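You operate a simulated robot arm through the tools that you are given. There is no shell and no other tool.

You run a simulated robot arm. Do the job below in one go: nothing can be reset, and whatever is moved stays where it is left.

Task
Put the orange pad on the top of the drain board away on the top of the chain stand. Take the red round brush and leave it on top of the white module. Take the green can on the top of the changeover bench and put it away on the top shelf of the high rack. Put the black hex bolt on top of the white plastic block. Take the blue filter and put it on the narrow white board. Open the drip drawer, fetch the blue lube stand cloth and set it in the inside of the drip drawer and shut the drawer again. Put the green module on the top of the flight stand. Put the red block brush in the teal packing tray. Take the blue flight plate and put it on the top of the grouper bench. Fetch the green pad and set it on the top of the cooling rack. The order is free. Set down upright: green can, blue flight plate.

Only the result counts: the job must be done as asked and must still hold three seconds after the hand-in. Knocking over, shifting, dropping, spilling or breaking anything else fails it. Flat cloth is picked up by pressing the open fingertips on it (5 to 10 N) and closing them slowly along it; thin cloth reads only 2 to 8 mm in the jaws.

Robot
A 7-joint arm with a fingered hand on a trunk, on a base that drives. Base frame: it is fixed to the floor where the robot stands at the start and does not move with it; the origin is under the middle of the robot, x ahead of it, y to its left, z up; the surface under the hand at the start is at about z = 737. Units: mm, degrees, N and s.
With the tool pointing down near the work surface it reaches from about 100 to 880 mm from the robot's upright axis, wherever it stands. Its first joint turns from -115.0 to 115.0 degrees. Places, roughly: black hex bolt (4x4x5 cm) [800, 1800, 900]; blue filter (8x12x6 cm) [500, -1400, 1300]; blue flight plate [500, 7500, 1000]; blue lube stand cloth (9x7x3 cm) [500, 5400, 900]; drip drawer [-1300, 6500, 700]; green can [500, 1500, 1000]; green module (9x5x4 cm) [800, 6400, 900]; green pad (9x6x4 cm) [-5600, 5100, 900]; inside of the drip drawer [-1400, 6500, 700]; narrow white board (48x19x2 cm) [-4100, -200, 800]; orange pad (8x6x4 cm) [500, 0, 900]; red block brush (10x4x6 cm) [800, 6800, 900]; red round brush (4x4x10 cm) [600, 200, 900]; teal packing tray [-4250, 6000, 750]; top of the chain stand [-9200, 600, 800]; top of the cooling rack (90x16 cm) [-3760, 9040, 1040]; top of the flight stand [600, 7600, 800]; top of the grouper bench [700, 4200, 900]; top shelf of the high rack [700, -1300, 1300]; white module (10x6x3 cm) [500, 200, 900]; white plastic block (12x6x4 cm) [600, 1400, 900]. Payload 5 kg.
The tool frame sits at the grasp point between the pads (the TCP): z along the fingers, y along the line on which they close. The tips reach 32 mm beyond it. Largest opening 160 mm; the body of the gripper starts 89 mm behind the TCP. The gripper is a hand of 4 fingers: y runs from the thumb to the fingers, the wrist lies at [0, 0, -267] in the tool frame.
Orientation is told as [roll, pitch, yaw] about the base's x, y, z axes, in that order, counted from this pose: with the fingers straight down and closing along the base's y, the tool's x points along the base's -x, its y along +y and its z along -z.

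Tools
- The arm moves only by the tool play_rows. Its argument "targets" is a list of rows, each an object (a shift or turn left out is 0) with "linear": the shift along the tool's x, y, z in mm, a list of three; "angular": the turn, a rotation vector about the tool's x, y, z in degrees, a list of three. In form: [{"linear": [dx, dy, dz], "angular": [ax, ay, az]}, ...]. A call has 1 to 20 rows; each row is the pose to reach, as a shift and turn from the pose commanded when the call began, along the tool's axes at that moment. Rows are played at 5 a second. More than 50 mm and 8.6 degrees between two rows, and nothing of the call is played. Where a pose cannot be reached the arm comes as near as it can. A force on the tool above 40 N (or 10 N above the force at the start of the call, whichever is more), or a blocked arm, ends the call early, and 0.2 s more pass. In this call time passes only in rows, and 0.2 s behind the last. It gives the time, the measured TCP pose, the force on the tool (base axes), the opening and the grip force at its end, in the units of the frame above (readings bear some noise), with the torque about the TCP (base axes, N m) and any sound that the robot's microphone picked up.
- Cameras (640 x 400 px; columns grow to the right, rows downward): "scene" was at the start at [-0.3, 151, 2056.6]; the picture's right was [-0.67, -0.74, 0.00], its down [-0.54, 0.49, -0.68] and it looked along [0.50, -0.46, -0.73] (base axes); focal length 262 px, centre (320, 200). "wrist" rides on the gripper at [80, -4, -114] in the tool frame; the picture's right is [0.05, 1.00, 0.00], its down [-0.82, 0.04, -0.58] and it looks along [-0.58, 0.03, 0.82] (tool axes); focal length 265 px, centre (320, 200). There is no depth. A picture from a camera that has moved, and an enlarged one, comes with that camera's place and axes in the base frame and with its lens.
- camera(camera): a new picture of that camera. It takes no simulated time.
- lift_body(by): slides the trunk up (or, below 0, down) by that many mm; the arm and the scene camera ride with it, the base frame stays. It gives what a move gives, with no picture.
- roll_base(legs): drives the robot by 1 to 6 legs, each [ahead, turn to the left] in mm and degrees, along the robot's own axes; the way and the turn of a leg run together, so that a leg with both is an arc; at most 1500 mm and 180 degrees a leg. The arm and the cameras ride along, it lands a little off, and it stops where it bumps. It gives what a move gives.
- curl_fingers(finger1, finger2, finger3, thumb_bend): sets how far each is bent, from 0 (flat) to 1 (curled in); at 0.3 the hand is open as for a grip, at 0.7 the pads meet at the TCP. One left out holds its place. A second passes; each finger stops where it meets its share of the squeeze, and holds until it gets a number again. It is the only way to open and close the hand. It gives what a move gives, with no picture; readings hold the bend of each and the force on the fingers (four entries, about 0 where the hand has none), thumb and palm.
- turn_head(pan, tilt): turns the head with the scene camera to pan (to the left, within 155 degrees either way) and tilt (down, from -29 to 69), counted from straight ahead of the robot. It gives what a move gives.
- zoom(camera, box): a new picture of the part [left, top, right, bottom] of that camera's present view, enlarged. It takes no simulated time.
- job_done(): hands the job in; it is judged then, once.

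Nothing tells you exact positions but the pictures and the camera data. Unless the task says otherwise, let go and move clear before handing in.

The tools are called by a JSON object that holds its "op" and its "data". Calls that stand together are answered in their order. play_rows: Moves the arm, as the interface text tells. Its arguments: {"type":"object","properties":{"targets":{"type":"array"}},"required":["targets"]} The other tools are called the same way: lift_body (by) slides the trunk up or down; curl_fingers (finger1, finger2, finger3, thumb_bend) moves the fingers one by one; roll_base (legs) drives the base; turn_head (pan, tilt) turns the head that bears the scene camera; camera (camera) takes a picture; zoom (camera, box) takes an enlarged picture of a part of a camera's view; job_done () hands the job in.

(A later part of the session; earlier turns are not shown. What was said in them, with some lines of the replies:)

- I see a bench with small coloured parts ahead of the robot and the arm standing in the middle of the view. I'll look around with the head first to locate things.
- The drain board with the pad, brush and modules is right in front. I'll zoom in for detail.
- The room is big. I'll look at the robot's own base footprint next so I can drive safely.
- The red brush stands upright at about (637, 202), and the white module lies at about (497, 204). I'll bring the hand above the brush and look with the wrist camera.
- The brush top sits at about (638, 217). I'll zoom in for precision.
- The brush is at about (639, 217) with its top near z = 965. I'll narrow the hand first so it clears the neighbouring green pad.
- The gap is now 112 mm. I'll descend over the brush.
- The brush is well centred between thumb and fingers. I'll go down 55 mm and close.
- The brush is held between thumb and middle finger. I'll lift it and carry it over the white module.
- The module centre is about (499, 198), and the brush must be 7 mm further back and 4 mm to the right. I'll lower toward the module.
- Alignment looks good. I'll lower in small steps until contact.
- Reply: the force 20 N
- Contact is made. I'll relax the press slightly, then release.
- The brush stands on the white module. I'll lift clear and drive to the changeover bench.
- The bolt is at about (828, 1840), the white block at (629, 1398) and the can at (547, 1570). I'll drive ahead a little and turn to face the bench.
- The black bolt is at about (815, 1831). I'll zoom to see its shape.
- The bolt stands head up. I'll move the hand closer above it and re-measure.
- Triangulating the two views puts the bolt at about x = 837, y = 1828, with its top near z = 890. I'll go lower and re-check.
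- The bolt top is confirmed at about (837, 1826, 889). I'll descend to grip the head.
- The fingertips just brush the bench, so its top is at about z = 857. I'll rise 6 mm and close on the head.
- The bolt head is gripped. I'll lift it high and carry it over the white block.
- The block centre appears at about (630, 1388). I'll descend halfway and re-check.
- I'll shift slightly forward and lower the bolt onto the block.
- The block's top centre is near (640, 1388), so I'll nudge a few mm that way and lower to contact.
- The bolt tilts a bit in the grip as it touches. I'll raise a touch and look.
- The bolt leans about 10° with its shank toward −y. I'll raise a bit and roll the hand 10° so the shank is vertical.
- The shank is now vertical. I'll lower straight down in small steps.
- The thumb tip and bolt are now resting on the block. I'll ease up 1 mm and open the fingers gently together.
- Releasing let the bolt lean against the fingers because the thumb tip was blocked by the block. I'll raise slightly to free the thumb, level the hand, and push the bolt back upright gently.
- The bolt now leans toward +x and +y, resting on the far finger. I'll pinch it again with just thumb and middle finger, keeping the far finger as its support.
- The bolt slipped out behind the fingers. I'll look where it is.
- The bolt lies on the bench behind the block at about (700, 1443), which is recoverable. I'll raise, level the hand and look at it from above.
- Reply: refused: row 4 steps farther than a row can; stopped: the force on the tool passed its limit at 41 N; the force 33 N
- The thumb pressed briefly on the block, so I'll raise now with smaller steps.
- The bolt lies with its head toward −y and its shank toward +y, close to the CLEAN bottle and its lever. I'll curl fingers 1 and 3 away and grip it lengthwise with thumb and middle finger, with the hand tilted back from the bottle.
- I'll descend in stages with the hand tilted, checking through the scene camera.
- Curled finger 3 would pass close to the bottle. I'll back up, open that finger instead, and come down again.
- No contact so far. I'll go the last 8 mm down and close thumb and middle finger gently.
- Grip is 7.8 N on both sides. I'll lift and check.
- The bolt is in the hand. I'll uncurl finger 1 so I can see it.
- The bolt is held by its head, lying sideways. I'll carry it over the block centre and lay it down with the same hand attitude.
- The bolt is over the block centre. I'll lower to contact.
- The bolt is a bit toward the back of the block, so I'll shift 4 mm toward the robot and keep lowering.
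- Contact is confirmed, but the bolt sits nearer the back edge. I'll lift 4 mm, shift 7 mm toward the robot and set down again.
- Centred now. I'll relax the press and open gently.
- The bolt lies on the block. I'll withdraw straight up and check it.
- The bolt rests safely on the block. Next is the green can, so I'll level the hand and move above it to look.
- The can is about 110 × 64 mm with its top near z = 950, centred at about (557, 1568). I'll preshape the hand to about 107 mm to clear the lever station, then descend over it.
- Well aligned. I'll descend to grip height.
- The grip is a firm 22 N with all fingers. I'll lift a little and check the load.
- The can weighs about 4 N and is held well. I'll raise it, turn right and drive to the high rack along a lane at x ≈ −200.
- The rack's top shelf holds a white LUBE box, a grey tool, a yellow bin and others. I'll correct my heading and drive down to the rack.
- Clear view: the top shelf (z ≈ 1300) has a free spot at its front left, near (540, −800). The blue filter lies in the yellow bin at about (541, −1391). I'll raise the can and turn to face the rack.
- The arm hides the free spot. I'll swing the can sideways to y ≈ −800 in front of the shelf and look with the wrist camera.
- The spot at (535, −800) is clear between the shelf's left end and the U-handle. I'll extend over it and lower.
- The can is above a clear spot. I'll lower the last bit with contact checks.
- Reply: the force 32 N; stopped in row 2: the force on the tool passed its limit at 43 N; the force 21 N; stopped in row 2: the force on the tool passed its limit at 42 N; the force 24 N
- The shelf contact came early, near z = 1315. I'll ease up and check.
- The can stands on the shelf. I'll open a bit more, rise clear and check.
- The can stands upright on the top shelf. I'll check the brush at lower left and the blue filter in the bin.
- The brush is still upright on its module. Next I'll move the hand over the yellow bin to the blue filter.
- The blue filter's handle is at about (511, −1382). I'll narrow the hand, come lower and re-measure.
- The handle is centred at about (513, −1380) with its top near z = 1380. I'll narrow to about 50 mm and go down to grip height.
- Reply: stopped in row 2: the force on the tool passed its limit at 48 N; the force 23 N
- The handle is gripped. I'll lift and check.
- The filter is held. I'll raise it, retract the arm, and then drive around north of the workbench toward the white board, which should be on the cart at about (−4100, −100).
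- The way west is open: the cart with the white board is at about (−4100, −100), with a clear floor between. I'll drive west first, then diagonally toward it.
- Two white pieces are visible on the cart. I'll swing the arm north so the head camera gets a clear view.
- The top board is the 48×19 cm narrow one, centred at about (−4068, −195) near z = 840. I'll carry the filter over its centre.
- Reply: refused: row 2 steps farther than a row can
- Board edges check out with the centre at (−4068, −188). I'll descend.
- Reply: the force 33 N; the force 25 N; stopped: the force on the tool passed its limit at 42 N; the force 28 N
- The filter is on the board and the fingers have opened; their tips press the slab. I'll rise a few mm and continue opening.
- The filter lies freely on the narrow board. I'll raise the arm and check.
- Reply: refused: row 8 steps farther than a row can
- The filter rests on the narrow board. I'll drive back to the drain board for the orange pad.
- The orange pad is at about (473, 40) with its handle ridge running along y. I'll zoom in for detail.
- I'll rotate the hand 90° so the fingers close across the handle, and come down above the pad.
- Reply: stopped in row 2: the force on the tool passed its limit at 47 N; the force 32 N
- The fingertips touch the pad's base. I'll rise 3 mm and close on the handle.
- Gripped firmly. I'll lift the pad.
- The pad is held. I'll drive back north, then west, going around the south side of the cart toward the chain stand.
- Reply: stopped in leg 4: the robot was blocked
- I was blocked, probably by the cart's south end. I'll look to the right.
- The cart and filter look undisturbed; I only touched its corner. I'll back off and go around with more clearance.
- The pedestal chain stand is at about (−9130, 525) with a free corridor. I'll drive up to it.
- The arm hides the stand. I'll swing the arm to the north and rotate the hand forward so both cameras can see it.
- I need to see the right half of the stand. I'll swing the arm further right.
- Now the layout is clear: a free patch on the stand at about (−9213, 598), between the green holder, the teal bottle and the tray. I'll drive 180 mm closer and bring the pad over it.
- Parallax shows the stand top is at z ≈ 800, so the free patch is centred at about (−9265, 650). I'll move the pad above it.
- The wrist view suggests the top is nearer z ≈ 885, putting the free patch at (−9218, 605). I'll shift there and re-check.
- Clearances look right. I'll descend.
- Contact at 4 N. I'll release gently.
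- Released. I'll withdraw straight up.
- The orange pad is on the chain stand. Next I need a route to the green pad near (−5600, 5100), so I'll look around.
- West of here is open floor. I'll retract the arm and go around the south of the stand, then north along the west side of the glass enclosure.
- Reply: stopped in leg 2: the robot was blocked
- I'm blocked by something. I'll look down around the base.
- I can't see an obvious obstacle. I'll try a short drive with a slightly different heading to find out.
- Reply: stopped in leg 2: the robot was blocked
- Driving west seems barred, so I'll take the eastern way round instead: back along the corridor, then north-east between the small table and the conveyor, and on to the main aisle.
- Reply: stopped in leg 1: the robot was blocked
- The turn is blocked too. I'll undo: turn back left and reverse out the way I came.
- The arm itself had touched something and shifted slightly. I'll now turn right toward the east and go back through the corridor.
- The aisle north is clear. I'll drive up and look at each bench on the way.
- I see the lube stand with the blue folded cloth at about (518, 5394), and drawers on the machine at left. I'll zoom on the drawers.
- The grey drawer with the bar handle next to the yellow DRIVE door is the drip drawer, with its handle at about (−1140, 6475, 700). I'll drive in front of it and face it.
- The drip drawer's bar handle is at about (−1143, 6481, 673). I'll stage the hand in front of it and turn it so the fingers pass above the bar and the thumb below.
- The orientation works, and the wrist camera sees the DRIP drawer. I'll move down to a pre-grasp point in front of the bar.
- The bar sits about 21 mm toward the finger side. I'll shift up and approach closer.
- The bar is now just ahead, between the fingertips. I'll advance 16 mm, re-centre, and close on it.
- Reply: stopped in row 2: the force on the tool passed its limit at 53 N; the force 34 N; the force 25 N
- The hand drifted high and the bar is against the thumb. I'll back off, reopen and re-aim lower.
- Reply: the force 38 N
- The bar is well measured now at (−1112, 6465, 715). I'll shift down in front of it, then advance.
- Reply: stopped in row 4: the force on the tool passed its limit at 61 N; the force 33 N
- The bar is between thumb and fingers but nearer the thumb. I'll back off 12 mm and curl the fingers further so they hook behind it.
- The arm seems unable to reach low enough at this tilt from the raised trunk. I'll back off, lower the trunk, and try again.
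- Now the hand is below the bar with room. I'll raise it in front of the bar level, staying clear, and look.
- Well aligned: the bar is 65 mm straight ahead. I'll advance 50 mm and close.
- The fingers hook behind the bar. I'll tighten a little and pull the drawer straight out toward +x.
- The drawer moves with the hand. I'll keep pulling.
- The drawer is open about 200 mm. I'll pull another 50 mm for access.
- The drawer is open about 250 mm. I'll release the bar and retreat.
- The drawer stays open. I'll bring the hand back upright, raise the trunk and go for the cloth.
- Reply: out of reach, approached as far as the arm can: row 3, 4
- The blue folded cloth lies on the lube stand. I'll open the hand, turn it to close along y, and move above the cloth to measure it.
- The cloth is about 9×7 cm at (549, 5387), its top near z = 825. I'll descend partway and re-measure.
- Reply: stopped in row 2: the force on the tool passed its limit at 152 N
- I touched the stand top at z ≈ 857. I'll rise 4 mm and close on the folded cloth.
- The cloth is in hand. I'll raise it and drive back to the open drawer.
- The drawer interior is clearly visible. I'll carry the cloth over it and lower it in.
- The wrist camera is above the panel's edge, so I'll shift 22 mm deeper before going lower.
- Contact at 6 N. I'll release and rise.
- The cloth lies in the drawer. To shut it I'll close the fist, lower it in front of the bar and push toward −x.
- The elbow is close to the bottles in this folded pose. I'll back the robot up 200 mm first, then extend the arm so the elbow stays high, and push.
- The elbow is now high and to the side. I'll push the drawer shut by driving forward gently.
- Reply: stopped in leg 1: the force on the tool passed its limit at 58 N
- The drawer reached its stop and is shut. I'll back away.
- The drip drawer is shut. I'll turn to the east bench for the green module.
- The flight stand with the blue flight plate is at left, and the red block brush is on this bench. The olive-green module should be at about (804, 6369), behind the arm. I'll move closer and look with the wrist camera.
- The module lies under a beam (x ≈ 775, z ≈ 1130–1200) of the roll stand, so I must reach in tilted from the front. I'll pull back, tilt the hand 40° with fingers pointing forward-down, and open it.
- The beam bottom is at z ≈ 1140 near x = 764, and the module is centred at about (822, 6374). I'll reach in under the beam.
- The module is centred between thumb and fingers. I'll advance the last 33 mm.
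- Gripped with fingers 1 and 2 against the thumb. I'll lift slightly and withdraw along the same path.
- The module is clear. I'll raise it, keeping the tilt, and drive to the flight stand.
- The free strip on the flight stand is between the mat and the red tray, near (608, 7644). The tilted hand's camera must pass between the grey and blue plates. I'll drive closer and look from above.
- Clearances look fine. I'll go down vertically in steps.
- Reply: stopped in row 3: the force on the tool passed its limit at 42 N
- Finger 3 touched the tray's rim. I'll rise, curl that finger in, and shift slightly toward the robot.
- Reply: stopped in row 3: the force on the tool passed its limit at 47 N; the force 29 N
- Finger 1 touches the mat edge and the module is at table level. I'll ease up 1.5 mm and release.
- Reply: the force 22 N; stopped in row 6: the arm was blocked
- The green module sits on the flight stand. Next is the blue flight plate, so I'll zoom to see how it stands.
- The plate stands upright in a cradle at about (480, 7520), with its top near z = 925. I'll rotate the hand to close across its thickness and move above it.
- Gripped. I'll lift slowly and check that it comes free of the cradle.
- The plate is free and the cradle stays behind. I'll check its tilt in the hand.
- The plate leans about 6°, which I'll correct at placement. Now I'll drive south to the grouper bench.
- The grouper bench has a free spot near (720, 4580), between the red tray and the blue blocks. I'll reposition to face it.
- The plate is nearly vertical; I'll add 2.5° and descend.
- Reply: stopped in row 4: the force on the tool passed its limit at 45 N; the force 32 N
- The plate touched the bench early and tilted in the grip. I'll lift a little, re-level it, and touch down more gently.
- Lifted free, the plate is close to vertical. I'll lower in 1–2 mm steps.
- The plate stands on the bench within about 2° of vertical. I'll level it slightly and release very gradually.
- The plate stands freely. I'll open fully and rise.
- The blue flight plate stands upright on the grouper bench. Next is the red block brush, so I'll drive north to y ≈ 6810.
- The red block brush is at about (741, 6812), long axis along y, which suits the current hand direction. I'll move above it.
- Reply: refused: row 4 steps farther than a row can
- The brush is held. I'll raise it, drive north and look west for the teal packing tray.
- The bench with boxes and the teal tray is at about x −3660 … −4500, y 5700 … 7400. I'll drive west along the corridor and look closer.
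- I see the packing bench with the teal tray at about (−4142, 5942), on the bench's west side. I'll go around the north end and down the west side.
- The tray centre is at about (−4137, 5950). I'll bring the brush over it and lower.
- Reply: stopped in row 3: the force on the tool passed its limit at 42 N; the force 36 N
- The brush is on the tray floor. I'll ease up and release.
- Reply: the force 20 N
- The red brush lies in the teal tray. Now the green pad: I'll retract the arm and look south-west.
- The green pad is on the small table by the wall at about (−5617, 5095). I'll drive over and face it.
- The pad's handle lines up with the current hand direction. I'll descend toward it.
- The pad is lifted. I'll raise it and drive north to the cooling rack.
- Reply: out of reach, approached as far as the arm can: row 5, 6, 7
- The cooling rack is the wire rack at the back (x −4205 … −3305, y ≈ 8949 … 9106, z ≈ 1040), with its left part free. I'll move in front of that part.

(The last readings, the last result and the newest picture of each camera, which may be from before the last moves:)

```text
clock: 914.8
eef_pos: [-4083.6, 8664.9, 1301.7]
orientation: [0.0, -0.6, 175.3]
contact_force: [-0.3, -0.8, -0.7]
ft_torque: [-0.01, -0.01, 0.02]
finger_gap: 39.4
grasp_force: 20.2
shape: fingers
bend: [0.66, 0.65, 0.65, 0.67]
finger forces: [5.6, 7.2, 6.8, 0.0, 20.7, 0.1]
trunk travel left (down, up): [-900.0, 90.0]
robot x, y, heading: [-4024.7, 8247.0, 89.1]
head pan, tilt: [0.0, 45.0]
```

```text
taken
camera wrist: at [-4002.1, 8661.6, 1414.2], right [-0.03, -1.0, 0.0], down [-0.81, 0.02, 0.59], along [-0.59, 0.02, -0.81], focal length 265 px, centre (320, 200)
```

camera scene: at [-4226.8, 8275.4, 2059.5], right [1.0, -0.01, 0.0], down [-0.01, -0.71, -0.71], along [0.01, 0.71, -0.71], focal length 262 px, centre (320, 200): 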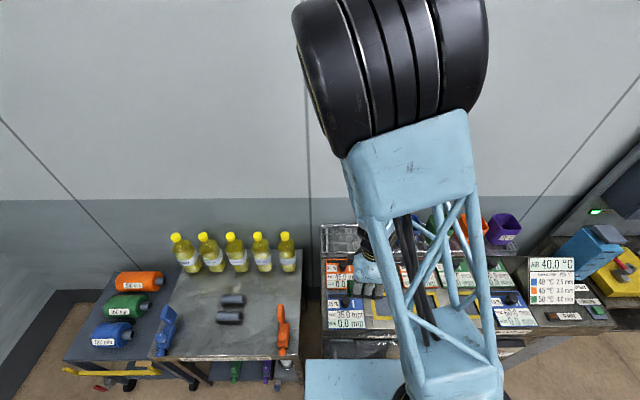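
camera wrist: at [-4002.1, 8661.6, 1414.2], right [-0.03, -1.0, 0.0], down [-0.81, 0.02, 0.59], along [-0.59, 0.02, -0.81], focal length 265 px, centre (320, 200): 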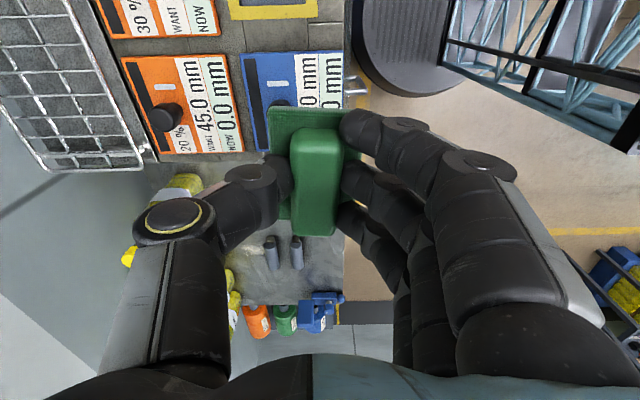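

{"op": "play_rows", "data": {"targets": [{"linear": [1, -44, 6]}, {"linear": [1, -88, 12]}, {"linear": [2, -132, 19]}, {"linear": [3, -176, 25]}, {"linear": [3, -220, 31]}, {"linear": [4, -264, 38]}, {"linear": [5, -308, 44]}, {"linear": [5, -351, 50]}]}}

{"op": "camera", "data": {"camera": "wrist"}}

{"op": "camera", "data": {"camera": "scene"}}

```text
clock: 916.6
eef_pos: [-4050.5, 9018.0, 1251.2]
orientation: [0.1, -0.6, 175.4]
contact_force: [0.1, -0.2, -0.9]
ft_torque: [-0.03, -0.04, -0.01]
finger_gap: 38.9
grasp_force: 20.7
shape: fingers
bend: [0.66, 0.65, 0.65, 0.67]
finger forces: [5.7, 7.2, 6.8, 0.1, 20.7, 0.0]
trunk travel left (down, up): [-900.0, 90.0]
robot x, y, heading: [-4026.6, 8249.7, 89.5]
head pan, tilt: [0.0, 45.0]
```

```text
taken
camera wrist: at [-3969.6, 9015.5, 1364.3], right [-0.03, -1.0, 0.0], down [-0.81, 0.02, 0.59], along [-0.59, 0.02, -0.81], focal length 265 px, centre (320, 200)
```

wrist: 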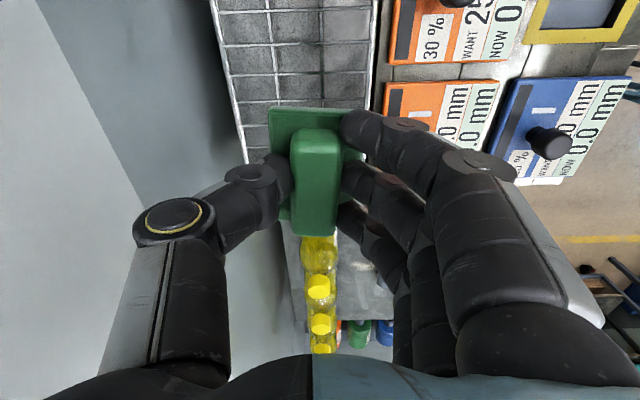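

```text
taken
camera scene: at [-4227.1, 8277.9, 2059.4], right [1.0, -0.01, 0.0], down [-0.01, -0.71, -0.71], along [0.01, 0.71, -0.71], focal length 262 px, centre (320, 200)
```

scene: 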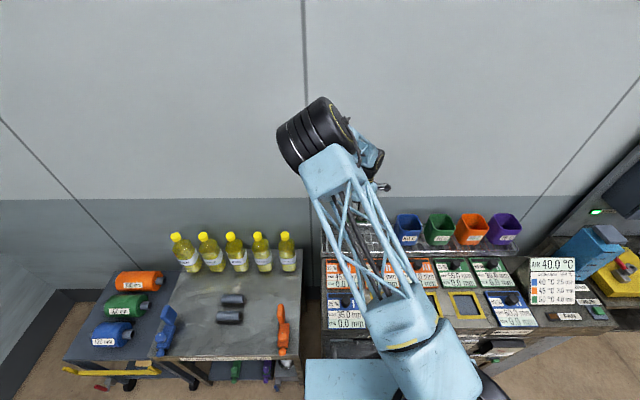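

{"op": "play_rows", "data": {"targets": [{"linear": [0, -5, 40]}, {"linear": [0, -5, 80]}, {"linear": [0, -5, 110]}, {"linear": [0, -5, 130]}]}}

{"op": "camera", "data": {"camera": "wrist"}}

```text
clock: 917.6
eef_pos: [-4051.9, 9019.3, 1121.5]
orientation: [0.0, -0.7, 175.4]
contact_force: [0.4, 0.3, -0.4]
ft_torque: [0.0, 0.01, 0.05]
finger_gap: 39.0
grasp_force: 20.2
shape: fingers
bend: [0.66, 0.65, 0.65, 0.67]
finger forces: [5.6, 7.1, 6.7, 0.1, 20.6, 0.1]
trunk travel left (down, up): [-900.0, 90.0]
robot x, y, heading: [-4026.0, 8249.5, 89.3]
head pan, tilt: [0.0, 45.0]
```

```text
taken
camera wrist: at [-3970.1, 9015.4, 1235.9], right [-0.03, -1.0, 0.0], down [-0.81, 0.02, 0.59], along [-0.59, 0.02, -0.81], focal length 265 px, centre (320, 200)
```

wrist: 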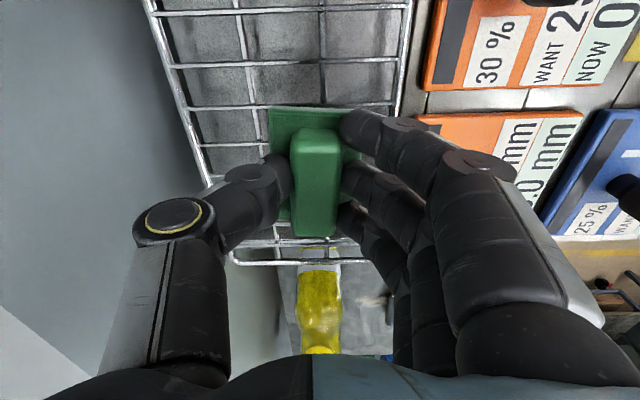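

{"op": "play_rows", "data": {"targets": [{"linear": [0, -8, 5]}, {"linear": [0, -8, 12]}, {"linear": [0, -8, 18]}]}}

{"op": "play_rows", "data": {"targets": [{"linear": [0, 0, 3]}, {"linear": [0, 0, 6]}]}}

{"op": "camera", "data": {"camera": "wrist"}}

```text
clock: 918.4
eef_pos: [-4052.1, 9026.4, 1103.9]
orientation: [0.1, -0.6, 175.4]
contact_force: [0.2, 0.9, 0.1]
ft_torque: [0.01, -0.01, 0.0]
finger_gap: 39.2
grasp_force: 19.9
shape: fingers
bend: [0.66, 0.65, 0.65, 0.67]
finger forces: [5.6, 7.2, 6.7, 0.0, 20.5, 0.1]
trunk travel left (down, up): [-900.0, 90.0]
robot x, y, heading: [-4023.8, 8251.8, 89.5]
head pan, tilt: [0.0, 45.0]
```

```text
clock: 919.0
eef_pos: [-4052.8, 9027.6, 1097.7]
orientation: [0.0, -0.6, 175.5]
contact_force: [-0.3, -0.2, -0.4]
ft_torque: [0.03, 0.0, 0.01]
finger_gap: 39.2
grasp_force: 20.3
shape: fingers
bend: [0.66, 0.65, 0.65, 0.67]
finger forces: [5.7, 7.2, 6.6, 0.0, 20.6, 0.1]
trunk travel left (down, up): [-900.0, 90.0]
robot x, y, heading: [-4022.1, 8249.1, 89.4]
head pan, tilt: [0.0, 45.0]
```

```text
taken
camera wrist: at [-3971.0, 9024.1, 1211.1], right [-0.03, -1.0, 0.0], down [-0.81, 0.02, 0.59], along [-0.59, 0.02, -0.81], focal length 265 px, centre (320, 200)
```

wrist: 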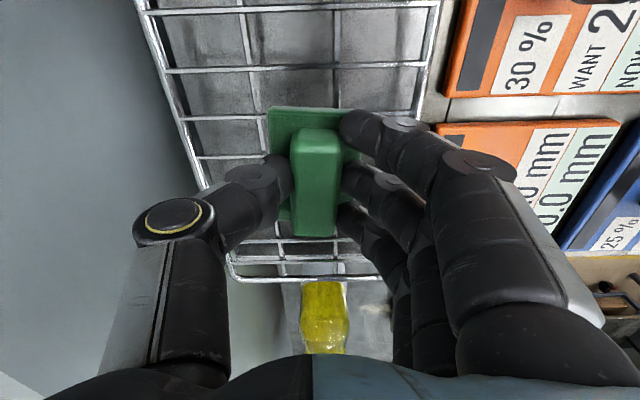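

{"op": "play_rows", "data": {"targets": [{"linear": [0, 0, 3]}, {"linear": [0, 0, 6]}]}}

```text
clock: 919.6
eef_pos: [-4052.8, 9028.2, 1092.1]
orientation: [0.0, -0.6, 175.4]
contact_force: [0.4, -0.1, -0.5]
ft_torque: [-0.03, 0.0, -0.01]
finger_gap: 38.9
grasp_force: 20.4
shape: fingers
bend: [0.66, 0.65, 0.65, 0.67]
finger forces: [5.6, 7.2, 6.8, 0.1, 20.5, 0.0]
trunk travel left (down, up): [-900.0, 90.0]
robot x, y, heading: [-4025.1, 8249.2, 89.5]
head pan, tilt: [0.0, 45.0]
```

{"op": "play_rows", "data": {"targets": [{"linear": [0, 0, 2]}, {"linear": [0, 0, 4]}, {"linear": [0, 0, 6]}]}}

```text
clock: 920.4
eef_pos: [-4053.5, 9026.9, 1085.5]
orientation: [0.0, -0.5, 175.4]
contact_force: [-0.3, -0.8, -0.6]
ft_torque: [0.0, 0.02, -0.02]
finger_gap: 38.6
grasp_force: 19.9
shape: fingers
bend: [0.66, 0.65, 0.65, 0.67]
finger forces: [5.5, 7.2, 6.8, 0.1, 20.6, 0.1]
trunk travel left (down, up): [-900.0, 90.0]
robot x, y, heading: [-4023.3, 8248.2, 89.2]
head pan, tilt: [0.0, 45.0]
```

{"op": "play_rows", "data": {"targets": [{"linear": [0, 0, 2]}, {"linear": [0, 0, 4]}, {"linear": [0, 0, 6]}]}}

{"op": "camera", "data": {"camera": "wrist"}}

```text
clock: 921.2
eef_pos: [-4052.4, 9028.4, 1080.6]
orientation: [-0.1, -0.6, 175.4]
contact_force: [0.4, -2.3, 15.9]
ft_torque: [-0.07, 0.01, 0.02]
finger_gap: 38.6
grasp_force: 24.1
shape: fingers
bend: [0.67, 0.66, 0.66, 0.67]
finger forces: [6.9, 9.1, 8.6, 0.1, 24.4, 0.1]
trunk travel left (down, up): [-900.0, 90.0]
robot x, y, heading: [-4025.4, 8251.2, 89.5]
head pan, tilt: [0.0, 45.0]
```

```text
taken
camera wrist: at [-3970.4, 9025.0, 1194.2], right [-0.03, -1.0, 0.0], down [-0.81, 0.02, 0.59], along [-0.59, 0.02, -0.81], focal length 265 px, centre (320, 200)
```

wrist: 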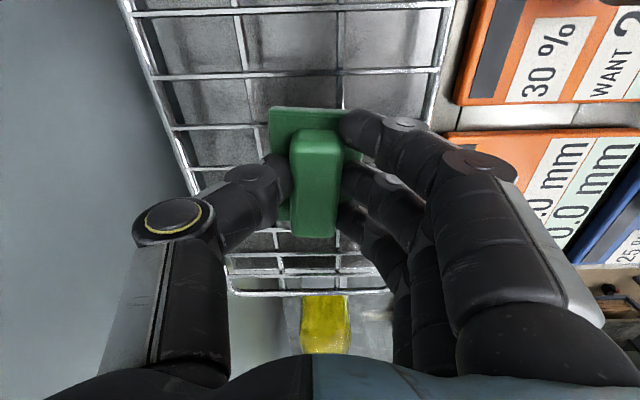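

Contact at 16 N. I'll relax and release the pad.

{"op": "play_rows", "data": {"targets": [{"linear": [0, 0, -1.5]}]}}

{"op": "curl_fingers", "data": {"finger1": 0.6, "finger2": 0.6, "finger3": 0.6, "thumb_bend": 0.61}}

{"op": "camera", "data": {"camera": "wrist"}}

```text
clock: 921.6
eef_pos: [-4052.4, 9027.7, 1081.7]
orientation: [0.1, -0.7, 175.3]
contact_force: [0.2, 1.6, 8.4]
ft_torque: [0.03, 0.07, 0.03]
finger_gap: 38.8
grasp_force: 22.9
shape: fingers
bend: [0.67, 0.66, 0.66, 0.67]
finger forces: [6.0, 7.8, 7.4, 0.1, 24.2, 0.0]
trunk travel left (down, up): [-900.0, 90.0]
robot x, y, heading: [-4026.6, 8248.8, 89.3]
head pan, tilt: [0.0, 45.0]
```

```text
clock: 922.6
eef_pos: [-4052.3, 9028.1, 1081.8]
orientation: [0.0, -0.5, 175.3]
contact_force: [0.0, 0.3, 1.9]
ft_torque: [-0.05, -0.08, 0.03]
finger_gap: 49.9
grasp_force: 0.7
shape: fingers
bend: [0.61, 0.6, 0.6, 0.61]
finger forces: [1.1, 0.4, 0.0, 0.1, 0.1, 0.0]
trunk travel left (down, up): [-900.0, 90.0]
robot x, y, heading: [-4022.6, 8248.7, 89.2]
head pan, tilt: [0.0, 45.0]
```

```text
taken
camera wrist: at [-3970.2, 9024.9, 1194.1], right [-0.03, -1.0, 0.0], down [-0.81, 0.02, 0.59], along [-0.59, 0.02, -0.81], focal length 265 px, centre (320, 200)
```

wrist: 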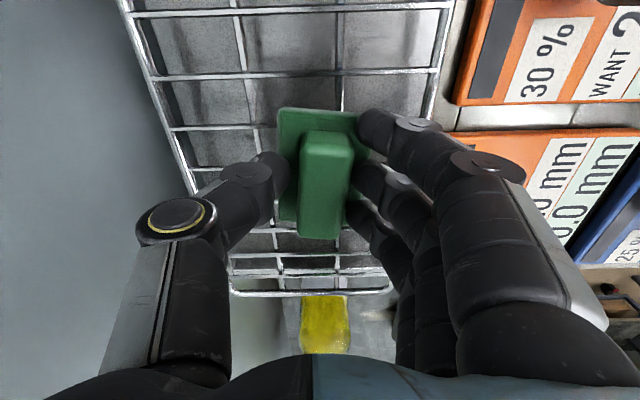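

{"op": "play_rows", "data": {"targets": [{"linear": [0, 0, -4]}]}}

{"op": "curl_fingers", "data": {"finger1": 0.56, "finger2": 0.56, "finger3": 0.56, "thumb_bend": 0.58}}

{"op": "play_rows", "data": {"targets": [{"linear": [0, 0, -15]}, {"linear": [0, 0, -45]}, {"linear": [0, 0, -90]}, {"linear": [0, 0, -140]}, {"linear": [0, 0, -190]}, {"linear": [0, 40, -215]}, {"linear": [0, 85, -230]}, {"linear": [0, 130, -240]}, {"linear": [0, 175, -245]}, {"linear": [0, 220, -245]}, {"linear": [0, 265, -245]}]}}

{"op": "camera", "data": {"camera": "wrist"}}

{"op": "camera", "data": {"camera": "scene"}}

```text
clock: 923.0
eef_pos: [-4052.7, 9026.7, 1084.5]
orientation: [0.1, -0.6, 175.3]
contact_force: [-0.2, 0.4, 0.1]
ft_torque: [0.0, 0.02, 0.01]
finger_gap: 51.0
grasp_force: 0.0
shape: fingers
bend: [0.6, 0.6, 0.6, 0.61]
finger forces: [0.0, 0.0, 0.1, 0.0, 0.1, 0.1]
trunk travel left (down, up): [-900.0, 90.0]
robot x, y, heading: [-4023.5, 8248.0, 89.3]
head pan, tilt: [0.0, 45.0]
```

```text
clock: 924.0
eef_pos: [-4051.2, 9027.6, 1084.6]
orientation: [0.0, -0.7, 175.4]
contact_force: [-0.2, -0.6, -1.2]
ft_torque: [0.0, 0.02, -0.01]
finger_gap: 65.6
grasp_force: 0.0
shape: fingers
bend: [0.56, 0.56, 0.56, 0.57]
finger forces: [0.0, 0.0, 0.0, 0.0, 0.1, 0.0]
trunk travel left (down, up): [-900.0, 90.0]
robot x, y, heading: [-4023.6, 8245.8, 89.2]
head pan, tilt: [0.0, 45.0]
```

```text
clock: 926.4
eef_pos: [-4070.8, 8762.4, 1332.1]
orientation: [0.0, -0.6, 175.4]
contact_force: [-0.3, -0.8, -0.3]
ft_torque: [0.04, 0.05, 0.03]
finger_gap: 65.8
grasp_force: 0.1
shape: fingers
bend: [0.56, 0.56, 0.56, 0.57]
finger forces: [0.0, 0.1, 0.1, 0.0, 0.0, 0.0]
trunk travel left (down, up): [-900.0, 90.0]
robot x, y, heading: [-4023.4, 8248.1, 89.1]
head pan, tilt: [0.0, 45.0]
```

```text
taken
camera wrist: at [-3989.0, 8757.3, 1445.0], right [-0.03, -1.0, 0.0], down [-0.81, 0.02, 0.59], along [-0.59, 0.02, -0.81], focal length 265 px, centre (320, 200)
```

wrist: 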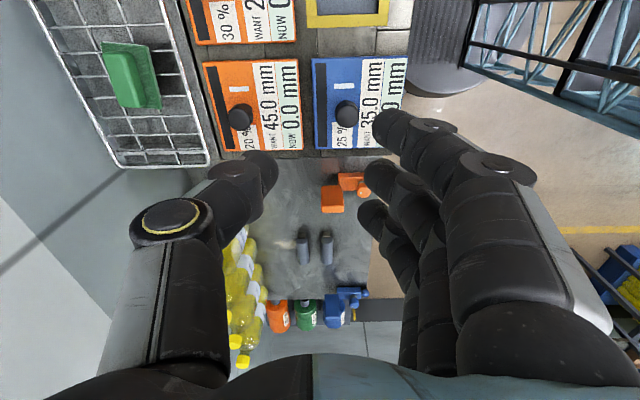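

```text
taken
camera scene: at [-4225.8, 8273.1, 2059.7], right [1.0, -0.01, 0.0], down [-0.01, -0.71, -0.71], along [0.01, 0.71, -0.71], focal length 262 px, centre (320, 200)
```

scene: 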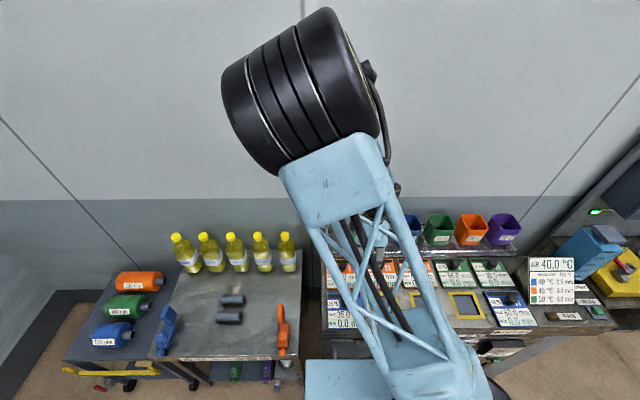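

All ten items are placed: the green pad lies on the cooling rack, the hand is empty and clear, and nothing near the robot looks disturbed. I checked the other placements when I left each of them, so I'm handing the job in.

{"op": "job_done", "data": {}}

```text
The job is handed in.
```

All ten items are in the places you asked for, and I have handed the job in. I don't have the verdict. I checked each item by camera as I left it and did not go back to look at the earlier ones before handing in.

| Item | Where it is now |
|---|---|
| Orange pad | Chain stand |
| Red round brush | White module, standing |
| Green can | Top shelf of the high rack, upright |
| Black hex bolt | White plastic block, lying on its side |
| Blue filter | Narrow white board |
| Blue lube stand cloth | In the drip drawer, drawer pushed shut to its stop |
| Green module | Flight stand |
| Red block brush | Teal packing tray |
| Blue flight plate | Grouper bench, standing upright |
| Green pad | Cooling rack |

Some things did not go cleanly and could count against the result:

- **Bolt:** on the first try it tipped off the block and fell onto the changeover bench. I picked it up and laid it on the block instead of standing it up.
- **Cart with the white board:** I was blocked driving past it, probably by its corner. The filter, boards and bottles looked undisturbed.
- **Red REJECT tray on the flight stand:** a finger pressed on its rim at about 42 N. Comparing pictures before and after, it had not moved.
- **Lube stand:** the fingertips hit the top at about 152 N when I went for the cloth.
- **Near the chain stand:** the arm was blocked by something I could not see. I went round another way.
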